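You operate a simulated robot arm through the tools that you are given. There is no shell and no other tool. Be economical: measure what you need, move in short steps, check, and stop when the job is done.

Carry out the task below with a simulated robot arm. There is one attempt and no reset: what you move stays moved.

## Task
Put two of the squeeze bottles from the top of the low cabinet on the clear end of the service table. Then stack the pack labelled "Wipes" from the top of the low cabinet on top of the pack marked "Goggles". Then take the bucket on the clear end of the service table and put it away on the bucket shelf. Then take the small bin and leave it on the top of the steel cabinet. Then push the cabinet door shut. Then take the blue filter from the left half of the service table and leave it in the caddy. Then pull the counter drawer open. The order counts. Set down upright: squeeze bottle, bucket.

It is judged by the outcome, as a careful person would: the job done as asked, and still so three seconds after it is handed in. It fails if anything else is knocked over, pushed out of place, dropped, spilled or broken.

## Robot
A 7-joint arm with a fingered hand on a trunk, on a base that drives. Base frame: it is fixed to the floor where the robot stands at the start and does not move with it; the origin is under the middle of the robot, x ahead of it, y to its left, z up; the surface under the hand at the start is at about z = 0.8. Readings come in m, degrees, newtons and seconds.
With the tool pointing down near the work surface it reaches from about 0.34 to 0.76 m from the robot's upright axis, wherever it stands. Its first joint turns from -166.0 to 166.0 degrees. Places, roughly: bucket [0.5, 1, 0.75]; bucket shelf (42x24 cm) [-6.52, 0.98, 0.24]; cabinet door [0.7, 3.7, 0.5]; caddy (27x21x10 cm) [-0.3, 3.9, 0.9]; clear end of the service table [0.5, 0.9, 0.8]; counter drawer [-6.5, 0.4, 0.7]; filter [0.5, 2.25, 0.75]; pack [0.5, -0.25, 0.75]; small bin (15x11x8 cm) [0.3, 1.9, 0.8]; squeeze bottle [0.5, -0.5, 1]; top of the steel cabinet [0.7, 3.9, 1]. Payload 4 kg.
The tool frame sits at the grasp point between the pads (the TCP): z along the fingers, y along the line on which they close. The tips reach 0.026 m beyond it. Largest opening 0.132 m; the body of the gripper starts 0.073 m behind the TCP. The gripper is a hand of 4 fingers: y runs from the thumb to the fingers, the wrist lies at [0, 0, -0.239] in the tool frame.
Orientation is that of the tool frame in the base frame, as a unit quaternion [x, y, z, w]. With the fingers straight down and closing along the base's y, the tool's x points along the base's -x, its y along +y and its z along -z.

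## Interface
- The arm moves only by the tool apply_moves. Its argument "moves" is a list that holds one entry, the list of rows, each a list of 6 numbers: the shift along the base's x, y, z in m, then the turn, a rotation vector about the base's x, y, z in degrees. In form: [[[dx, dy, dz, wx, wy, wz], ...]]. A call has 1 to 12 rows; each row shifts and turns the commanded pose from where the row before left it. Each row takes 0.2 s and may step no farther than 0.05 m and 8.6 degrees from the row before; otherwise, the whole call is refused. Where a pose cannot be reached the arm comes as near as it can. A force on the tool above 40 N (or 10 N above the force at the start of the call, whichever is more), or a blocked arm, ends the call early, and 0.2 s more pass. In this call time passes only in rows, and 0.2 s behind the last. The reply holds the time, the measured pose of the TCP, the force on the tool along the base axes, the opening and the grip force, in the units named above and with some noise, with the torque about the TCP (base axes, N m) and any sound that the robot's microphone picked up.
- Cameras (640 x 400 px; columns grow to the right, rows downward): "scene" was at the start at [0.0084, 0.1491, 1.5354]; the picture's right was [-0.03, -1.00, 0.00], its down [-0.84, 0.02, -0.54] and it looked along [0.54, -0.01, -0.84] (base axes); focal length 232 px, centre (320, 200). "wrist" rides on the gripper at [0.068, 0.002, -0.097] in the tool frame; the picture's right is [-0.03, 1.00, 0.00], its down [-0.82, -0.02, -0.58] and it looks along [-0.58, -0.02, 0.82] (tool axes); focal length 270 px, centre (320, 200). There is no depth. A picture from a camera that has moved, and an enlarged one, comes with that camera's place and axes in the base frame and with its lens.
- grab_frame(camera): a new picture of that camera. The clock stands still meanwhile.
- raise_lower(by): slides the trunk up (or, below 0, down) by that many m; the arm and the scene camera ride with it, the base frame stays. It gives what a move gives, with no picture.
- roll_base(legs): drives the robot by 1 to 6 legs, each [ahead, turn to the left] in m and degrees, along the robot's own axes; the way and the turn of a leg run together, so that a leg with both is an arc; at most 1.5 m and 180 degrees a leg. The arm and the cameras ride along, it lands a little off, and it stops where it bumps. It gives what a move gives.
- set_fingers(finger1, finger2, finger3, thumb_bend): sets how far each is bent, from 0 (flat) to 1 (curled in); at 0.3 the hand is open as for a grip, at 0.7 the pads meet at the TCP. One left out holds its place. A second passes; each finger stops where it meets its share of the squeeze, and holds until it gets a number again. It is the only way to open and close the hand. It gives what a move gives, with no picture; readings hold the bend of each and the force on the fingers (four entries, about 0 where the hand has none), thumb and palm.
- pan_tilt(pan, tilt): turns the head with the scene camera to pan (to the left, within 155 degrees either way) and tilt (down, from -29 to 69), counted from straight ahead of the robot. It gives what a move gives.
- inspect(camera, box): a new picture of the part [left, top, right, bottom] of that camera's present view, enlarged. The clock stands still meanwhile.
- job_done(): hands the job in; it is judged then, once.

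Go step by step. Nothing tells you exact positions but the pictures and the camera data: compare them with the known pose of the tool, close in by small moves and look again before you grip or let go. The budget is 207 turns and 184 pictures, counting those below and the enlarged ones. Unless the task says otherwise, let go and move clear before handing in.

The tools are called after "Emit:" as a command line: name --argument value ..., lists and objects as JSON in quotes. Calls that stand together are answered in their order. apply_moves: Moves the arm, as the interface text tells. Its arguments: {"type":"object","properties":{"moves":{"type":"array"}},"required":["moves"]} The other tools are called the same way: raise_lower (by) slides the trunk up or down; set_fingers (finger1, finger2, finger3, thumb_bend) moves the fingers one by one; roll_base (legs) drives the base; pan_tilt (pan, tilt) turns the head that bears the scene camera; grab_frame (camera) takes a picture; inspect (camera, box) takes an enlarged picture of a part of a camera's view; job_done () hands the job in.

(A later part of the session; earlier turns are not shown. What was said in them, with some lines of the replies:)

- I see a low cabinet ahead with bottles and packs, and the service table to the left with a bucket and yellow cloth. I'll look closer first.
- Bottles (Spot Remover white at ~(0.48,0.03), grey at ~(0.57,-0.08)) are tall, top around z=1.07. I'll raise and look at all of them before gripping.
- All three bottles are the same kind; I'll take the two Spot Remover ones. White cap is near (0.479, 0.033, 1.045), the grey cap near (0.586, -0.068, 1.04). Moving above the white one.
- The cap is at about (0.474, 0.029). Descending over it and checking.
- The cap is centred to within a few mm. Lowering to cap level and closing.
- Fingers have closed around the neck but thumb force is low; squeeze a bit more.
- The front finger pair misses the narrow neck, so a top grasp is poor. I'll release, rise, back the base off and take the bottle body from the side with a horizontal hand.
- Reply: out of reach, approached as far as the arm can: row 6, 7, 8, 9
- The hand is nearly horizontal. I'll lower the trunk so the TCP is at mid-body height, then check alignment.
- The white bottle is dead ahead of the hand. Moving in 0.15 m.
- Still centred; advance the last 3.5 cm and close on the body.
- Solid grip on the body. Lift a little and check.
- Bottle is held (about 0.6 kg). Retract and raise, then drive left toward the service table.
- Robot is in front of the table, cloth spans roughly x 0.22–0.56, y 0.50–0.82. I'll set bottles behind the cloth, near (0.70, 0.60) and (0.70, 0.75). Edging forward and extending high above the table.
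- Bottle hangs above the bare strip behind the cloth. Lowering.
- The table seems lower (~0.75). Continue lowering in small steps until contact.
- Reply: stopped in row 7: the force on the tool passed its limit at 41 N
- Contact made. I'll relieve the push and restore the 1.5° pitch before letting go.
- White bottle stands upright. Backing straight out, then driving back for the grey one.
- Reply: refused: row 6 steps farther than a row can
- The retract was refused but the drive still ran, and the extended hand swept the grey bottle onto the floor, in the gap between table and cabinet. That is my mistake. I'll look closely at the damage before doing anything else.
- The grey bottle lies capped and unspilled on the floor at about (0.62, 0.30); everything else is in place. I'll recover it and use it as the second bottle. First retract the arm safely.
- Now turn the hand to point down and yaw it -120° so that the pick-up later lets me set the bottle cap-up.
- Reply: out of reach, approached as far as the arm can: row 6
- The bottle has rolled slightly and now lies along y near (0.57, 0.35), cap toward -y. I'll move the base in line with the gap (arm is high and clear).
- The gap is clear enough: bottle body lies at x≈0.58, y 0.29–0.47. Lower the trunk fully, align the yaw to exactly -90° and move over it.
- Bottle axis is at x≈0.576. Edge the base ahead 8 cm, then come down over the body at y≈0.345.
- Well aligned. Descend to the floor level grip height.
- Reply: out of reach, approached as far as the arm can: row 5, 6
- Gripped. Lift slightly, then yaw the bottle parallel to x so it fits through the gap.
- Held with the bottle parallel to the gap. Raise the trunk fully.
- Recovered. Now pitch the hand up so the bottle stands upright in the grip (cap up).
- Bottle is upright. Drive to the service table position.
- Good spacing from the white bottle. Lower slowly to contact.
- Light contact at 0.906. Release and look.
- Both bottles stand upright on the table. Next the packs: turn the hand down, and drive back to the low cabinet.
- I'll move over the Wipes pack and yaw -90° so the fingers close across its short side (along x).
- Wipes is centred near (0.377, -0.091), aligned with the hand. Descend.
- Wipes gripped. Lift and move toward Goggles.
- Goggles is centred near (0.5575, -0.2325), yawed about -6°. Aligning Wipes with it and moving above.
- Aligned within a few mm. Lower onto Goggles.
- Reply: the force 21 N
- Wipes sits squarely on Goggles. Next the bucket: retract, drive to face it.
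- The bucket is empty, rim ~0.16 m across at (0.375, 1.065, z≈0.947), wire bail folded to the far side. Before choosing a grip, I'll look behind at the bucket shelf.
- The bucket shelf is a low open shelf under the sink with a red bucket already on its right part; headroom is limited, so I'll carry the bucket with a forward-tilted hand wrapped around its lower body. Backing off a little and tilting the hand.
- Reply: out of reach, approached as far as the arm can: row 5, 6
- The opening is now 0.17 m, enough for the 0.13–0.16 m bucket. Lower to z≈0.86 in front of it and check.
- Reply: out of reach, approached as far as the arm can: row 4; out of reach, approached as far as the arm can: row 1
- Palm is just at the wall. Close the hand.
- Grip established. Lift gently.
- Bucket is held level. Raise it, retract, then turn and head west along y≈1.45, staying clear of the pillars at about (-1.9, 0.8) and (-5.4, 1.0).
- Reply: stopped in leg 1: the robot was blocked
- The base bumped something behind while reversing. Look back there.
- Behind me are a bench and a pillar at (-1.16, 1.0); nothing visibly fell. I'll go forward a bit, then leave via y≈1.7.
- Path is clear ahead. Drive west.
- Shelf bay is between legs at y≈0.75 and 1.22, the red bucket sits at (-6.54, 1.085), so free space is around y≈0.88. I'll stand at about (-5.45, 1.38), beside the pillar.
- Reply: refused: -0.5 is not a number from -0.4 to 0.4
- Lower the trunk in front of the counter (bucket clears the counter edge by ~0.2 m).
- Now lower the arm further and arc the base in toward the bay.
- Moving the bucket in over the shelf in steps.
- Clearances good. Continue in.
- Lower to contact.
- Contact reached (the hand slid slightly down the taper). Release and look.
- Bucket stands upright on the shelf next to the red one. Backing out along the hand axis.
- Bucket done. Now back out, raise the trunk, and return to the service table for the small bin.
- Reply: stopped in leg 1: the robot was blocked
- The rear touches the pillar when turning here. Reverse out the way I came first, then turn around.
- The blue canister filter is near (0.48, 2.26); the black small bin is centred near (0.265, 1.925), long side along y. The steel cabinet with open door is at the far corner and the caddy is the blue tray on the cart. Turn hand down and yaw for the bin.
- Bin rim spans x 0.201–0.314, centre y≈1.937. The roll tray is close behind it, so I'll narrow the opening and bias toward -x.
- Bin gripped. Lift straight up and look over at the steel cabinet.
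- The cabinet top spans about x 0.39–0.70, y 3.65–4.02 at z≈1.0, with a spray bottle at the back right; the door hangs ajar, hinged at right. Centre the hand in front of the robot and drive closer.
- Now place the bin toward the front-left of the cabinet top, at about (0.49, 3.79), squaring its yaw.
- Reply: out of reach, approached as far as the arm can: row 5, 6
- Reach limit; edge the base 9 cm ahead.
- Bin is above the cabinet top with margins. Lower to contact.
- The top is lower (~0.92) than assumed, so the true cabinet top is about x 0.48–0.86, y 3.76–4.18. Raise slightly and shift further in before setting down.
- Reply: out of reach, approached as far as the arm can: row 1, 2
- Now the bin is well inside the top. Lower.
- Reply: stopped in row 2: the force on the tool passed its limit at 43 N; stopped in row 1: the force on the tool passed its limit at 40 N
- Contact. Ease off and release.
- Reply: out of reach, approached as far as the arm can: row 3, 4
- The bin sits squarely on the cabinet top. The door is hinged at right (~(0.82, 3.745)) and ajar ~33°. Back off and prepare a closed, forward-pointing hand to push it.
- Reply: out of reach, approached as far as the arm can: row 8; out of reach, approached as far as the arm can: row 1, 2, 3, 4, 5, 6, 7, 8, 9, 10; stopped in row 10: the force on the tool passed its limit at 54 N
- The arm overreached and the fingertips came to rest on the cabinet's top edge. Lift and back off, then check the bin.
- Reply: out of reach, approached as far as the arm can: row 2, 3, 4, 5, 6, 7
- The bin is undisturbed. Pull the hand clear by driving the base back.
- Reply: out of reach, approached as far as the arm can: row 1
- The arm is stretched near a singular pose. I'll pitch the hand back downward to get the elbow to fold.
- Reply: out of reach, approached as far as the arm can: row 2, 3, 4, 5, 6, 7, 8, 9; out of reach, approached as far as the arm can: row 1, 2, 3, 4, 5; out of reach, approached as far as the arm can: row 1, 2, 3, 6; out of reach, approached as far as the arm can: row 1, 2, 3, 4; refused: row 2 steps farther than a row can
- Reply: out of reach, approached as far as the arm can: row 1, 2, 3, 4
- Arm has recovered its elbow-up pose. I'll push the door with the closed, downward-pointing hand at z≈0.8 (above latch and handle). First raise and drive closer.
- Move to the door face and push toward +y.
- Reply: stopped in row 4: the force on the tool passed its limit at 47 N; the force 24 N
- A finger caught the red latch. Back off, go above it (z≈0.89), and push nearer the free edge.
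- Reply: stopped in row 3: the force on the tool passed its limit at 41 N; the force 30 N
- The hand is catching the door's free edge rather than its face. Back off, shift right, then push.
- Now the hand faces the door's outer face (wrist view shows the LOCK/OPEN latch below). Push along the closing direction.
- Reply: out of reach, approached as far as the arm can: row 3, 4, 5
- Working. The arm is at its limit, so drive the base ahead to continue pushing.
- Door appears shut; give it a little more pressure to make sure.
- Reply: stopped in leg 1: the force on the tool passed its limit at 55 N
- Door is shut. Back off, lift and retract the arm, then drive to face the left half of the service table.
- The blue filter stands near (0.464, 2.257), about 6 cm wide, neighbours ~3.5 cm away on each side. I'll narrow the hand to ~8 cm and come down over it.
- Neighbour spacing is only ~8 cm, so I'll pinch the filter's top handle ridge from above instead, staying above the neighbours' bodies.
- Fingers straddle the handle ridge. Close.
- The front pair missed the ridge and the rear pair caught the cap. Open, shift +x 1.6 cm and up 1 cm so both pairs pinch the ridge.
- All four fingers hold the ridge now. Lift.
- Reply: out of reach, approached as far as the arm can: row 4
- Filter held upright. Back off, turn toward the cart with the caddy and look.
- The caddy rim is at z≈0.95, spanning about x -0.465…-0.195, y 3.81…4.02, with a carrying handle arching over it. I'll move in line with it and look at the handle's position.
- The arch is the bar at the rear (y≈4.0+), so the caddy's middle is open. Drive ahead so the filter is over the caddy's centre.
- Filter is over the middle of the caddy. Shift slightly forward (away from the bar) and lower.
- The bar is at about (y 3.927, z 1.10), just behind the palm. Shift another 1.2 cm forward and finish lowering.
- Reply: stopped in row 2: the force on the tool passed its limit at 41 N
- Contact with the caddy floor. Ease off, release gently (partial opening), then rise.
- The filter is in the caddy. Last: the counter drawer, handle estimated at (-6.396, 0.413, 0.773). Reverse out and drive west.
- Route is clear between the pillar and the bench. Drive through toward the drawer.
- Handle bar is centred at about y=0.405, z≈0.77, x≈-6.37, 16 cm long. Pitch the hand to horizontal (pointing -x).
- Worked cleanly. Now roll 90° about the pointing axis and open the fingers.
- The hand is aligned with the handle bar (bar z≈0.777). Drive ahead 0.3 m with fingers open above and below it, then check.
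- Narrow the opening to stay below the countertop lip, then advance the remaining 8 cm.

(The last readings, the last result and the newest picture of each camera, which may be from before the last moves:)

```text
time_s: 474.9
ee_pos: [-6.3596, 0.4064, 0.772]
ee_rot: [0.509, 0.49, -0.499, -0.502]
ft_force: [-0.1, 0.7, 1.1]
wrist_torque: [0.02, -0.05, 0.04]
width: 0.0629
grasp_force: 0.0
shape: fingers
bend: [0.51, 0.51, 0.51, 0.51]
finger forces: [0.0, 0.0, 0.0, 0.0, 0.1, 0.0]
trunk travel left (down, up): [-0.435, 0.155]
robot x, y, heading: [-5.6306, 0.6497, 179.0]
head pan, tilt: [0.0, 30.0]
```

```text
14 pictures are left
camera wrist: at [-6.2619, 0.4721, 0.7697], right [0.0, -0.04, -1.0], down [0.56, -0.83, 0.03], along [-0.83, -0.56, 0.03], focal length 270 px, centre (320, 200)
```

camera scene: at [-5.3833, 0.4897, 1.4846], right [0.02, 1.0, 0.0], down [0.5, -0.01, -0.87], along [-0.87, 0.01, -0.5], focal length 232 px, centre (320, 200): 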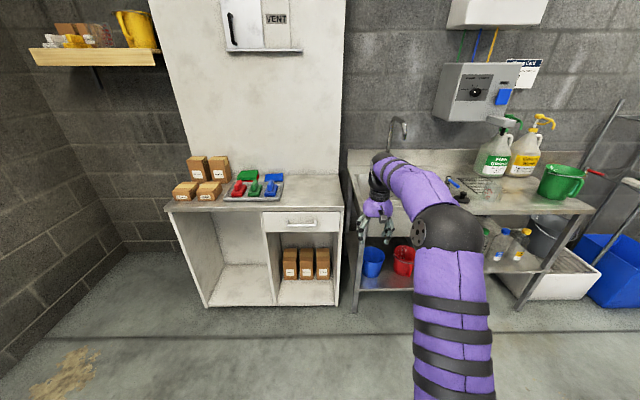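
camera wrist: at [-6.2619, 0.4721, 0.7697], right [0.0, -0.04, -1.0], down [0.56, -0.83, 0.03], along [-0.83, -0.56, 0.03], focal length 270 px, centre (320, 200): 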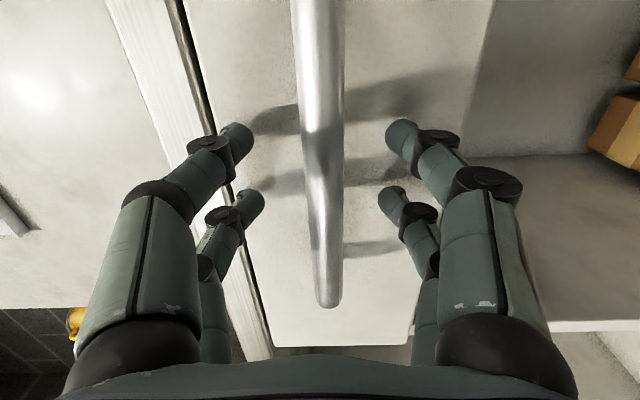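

The bar lies between the fingers at the TCP. Close and pull.

Emit:
set_fingers --finger1 0.78 --finger2 0.78 --finger3 0.78 --thumb_bend 0.78

Emit:
apply_moves --moves '[[[0.015, 0, 0, 0, 0, 0], [0.025, 0, 0, 0, 0, 0], [0.03, 0, 0, 0, 0, 0]]]'

Emit:
grab_frame --camera "wrist"

```text
time_s: 475.9
ee_pos: [-6.3606, 0.4074, 0.772]
ee_rot: [0.508, 0.49, -0.5, -0.501]
ft_force: [-2.7, -0.1, 2.0]
wrist_torque: [0.01, 0.02, 0.02]
width: 0.0002
grasp_force: 0.0
shape: fingers
bend: [0.75, 0.75, 0.75, 0.74]
finger forces: [0.0, 0.0, 0.0, 0.0, 0.1, 0.0]
trunk travel left (down, up): [-0.435, 0.155]
robot x, y, heading: [-5.6331, 0.6502, 179.0]
head pan, tilt: [0.0, 30.0]
```

```text
time_s: 476.7
ee_pos: [-6.2896, 0.4065, 0.7725]
ee_rot: [0.509, 0.49, -0.499, -0.501]
ft_force: [0.3, -0.6, 0.3]
wrist_torque: [0.0, 0.03, -0.02]
width: 0.0
grasp_force: 0.1
shape: fingers
bend: [0.75, 0.75, 0.75, 0.74]
finger forces: [0.0, 0.0, 0.0, 0.1, 0.0, 0.0]
trunk travel left (down, up): [-0.435, 0.155]
robot x, y, heading: [-5.6332, 0.6452, 179.2]
head pan, tilt: [0.0, 30.0]
```

```text
13 pictures are left
camera wrist: at [-6.192, 0.4725, 0.7698], right [0.0, -0.04, -1.0], down [0.56, -0.83, 0.03], along [-0.83, -0.56, 0.03], focal length 270 px, centre (320, 200)
```

wrist: 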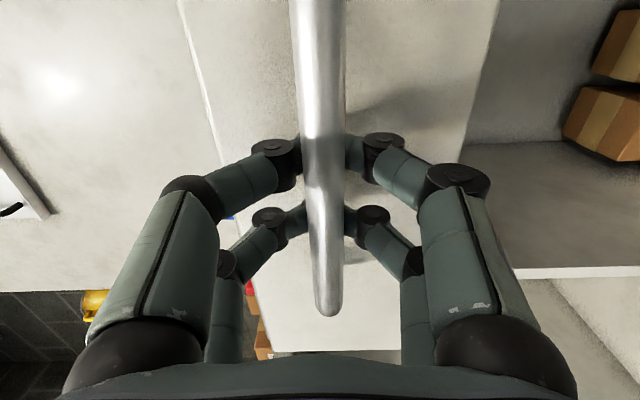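

The fingers are hooked behind the bar and the drawer has come out ~7 cm. Continue by reversing the base.

Emit:
roll_base --legs '[[-0.14, 0]]'

Emit:
grab_frame --camera "scene"

```text
time_s: 478.1
ee_pos: [-6.1478, 0.4071, 0.772]
ee_rot: [0.51, 0.49, -0.499, -0.501]
ft_force: [-0.9, 0.0, -0.2]
wrist_torque: [-0.03, 0.02, -0.03]
width: 0.0
grasp_force: 0.1
shape: fingers
bend: [0.75, 0.75, 0.75, 0.74]
finger forces: [0.1, 0.0, 0.0, 0.0, 0.1, 0.0]
trunk travel left (down, up): [-0.435, 0.155]
robot x, y, heading: [-5.4935, 0.6493, 179.2]
head pan, tilt: [0.0, 30.0]
```

```text
12 pictures are left
camera scene: at [-5.5247, 0.4919, 1.4846], right [0.01, 1.0, 0.0], down [0.5, -0.01, -0.87], along [-0.87, 0.01, -0.5], focal length 232 px, centre (320, 200)
```

scene: 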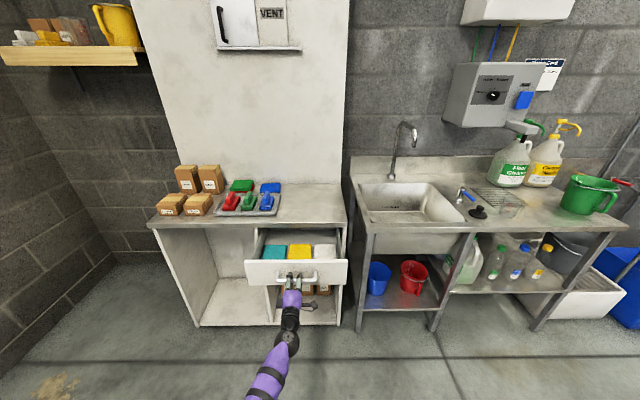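

The drawer is open ~20 cm. A little further to be sure, gently.

Emit:
apply_moves --moves '[[[0.02, 0, 0, 0, 0, 0], [0.02, 0, 0, 0, 0, 0], [0.02, 0, 0, 0, 0, 0]]]'

Emit:
inspect --camera "scene" --box '[220, 210, 380, 330]'

```text
time_s: 478.9
ee_pos: [-6.0893, 0.4041, 0.7722]
ee_rot: [0.51, 0.489, -0.499, -0.502]
ft_force: [-11.1, 0.1, 0.4]
wrist_torque: [0.08, 0.02, 0.01]
width: 0.0
grasp_force: 0.0
shape: fingers
bend: [0.75, 0.75, 0.75, 0.73]
finger forces: [0.1, 0.0, 0.0, 0.0, 0.1, 0.0]
trunk travel left (down, up): [-0.435, 0.155]
robot x, y, heading: [-5.4921, 0.643, 179.3]
head pan, tilt: [0.0, 30.0]
```

```text
3.33 times, centred on (300, 270) of scene
camera zoom: at [-5.526, 0.492, 1.4846], right [0.01, 1.0, 0.0], down [0.5, -0.01, -0.87], along [-0.87, 0.01, -0.5], focal length 775 px, centre (387, -33)
```

zoom: 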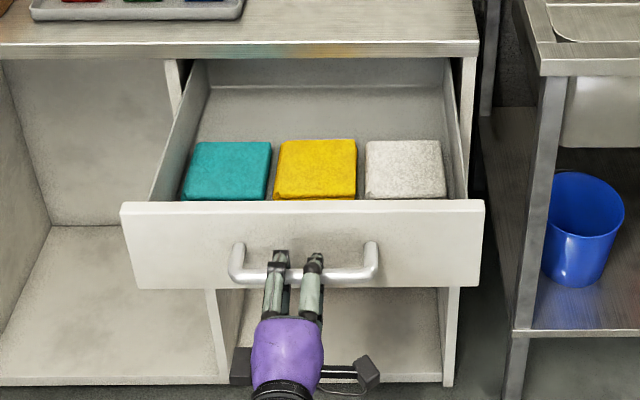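

The drawer has reached its stop, fully open. Unload, release and back away.

Emit:
apply_moves --moves '[[[-0.006, 0, 0, 0, 0, 0]]]'

Emit:
set_fingers --finger1 0.48 --finger2 0.48 --finger3 0.48 --thumb_bend 0.48

Emit:
roll_base --legs '[[-0.15, 0]]'

Emit:
grab_frame --camera "scene"

```text
time_s: 479.2
ee_pos: [-6.0929, 0.406, 0.7727]
ee_rot: [0.51, 0.49, -0.499, -0.501]
ft_force: [-0.2, -0.2, -0.8]
wrist_torque: [0.02, 0.0, 0.0]
width: 0.0001
grasp_force: 0.0
shape: fingers
bend: [0.75, 0.75, 0.75, 0.74]
finger forces: [0.0, 0.1, 0.0, 0.1, 0.1, 0.1]
trunk travel left (down, up): [-0.435, 0.155]
robot x, y, heading: [-5.4906, 0.6459, 179.2]
head pan, tilt: [0.0, 30.0]
```

```text
time_s: 480.2
ee_pos: [-6.0941, 0.4064, 0.7721]
ee_rot: [0.509, 0.489, -0.499, -0.502]
ft_force: [-0.3, -0.2, 0.1]
wrist_torque: [0.0, 0.0, 0.02]
width: 0.0723
grasp_force: 0.0
shape: fingers
bend: [0.48, 0.48, 0.48, 0.48]
finger forces: [0.1, 0.0, 0.0, 0.1, 0.0, 0.1]
trunk travel left (down, up): [-0.435, 0.155]
robot x, y, heading: [-5.4881, 0.6468, 179.5]
head pan, tilt: [0.0, 30.0]
```

```text
time_s: 481.6
ee_pos: [-5.9411, 0.4054, 0.7722]
ee_rot: [0.51, 0.489, -0.499, -0.502]
ft_force: [-0.4, -0.1, 0.4]
wrist_torque: [0.01, 0.03, -0.01]
width: 0.0719
grasp_force: 0.1
shape: fingers
bend: [0.48, 0.48, 0.48, 0.48]
finger forces: [0.0, 0.0, 0.0, 0.1, 0.0, 0.1]
trunk travel left (down, up): [-0.435, 0.155]
robot x, y, heading: [-5.3427, 0.643, 179.2]
head pan, tilt: [0.0, 30.0]
```

```text
10 pictures are left
camera scene: at [-5.3727, 0.4898, 1.4846], right [0.01, 1.0, 0.0], down [0.5, -0.01, -0.87], along [-0.87, 0.01, -0.5], focal length 232 px, centre (320, 200)
```

scene: 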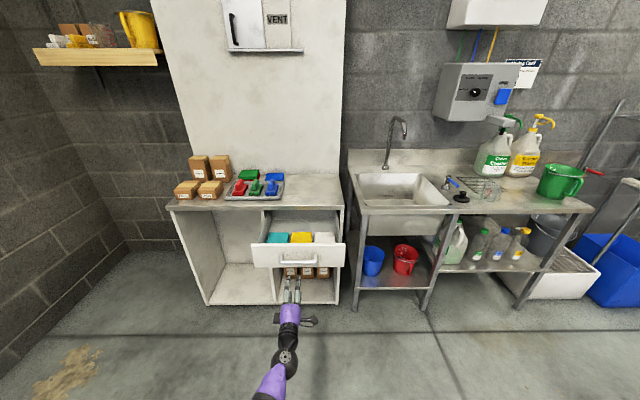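

The drawer is open, the blue bucket stands on its shelf, and the hand is clear. Everything asked for is in place, so I'm handing in.

Emit:
job_done

```text
The job is handed in.
```

I finished all seven steps in the order you gave, but I knocked the grey Spot Remover bottle onto the floor along the way. A refused arm move left the arm stretched out when I turned the base. The bottle stayed capped with no visible leak. I picked it up and stood it upright on the clear end of the service table as the second of the two bottles.

I also bumped the bench behind the robot while reversing and touched a pillar while turning; nothing appeared to move or fall.
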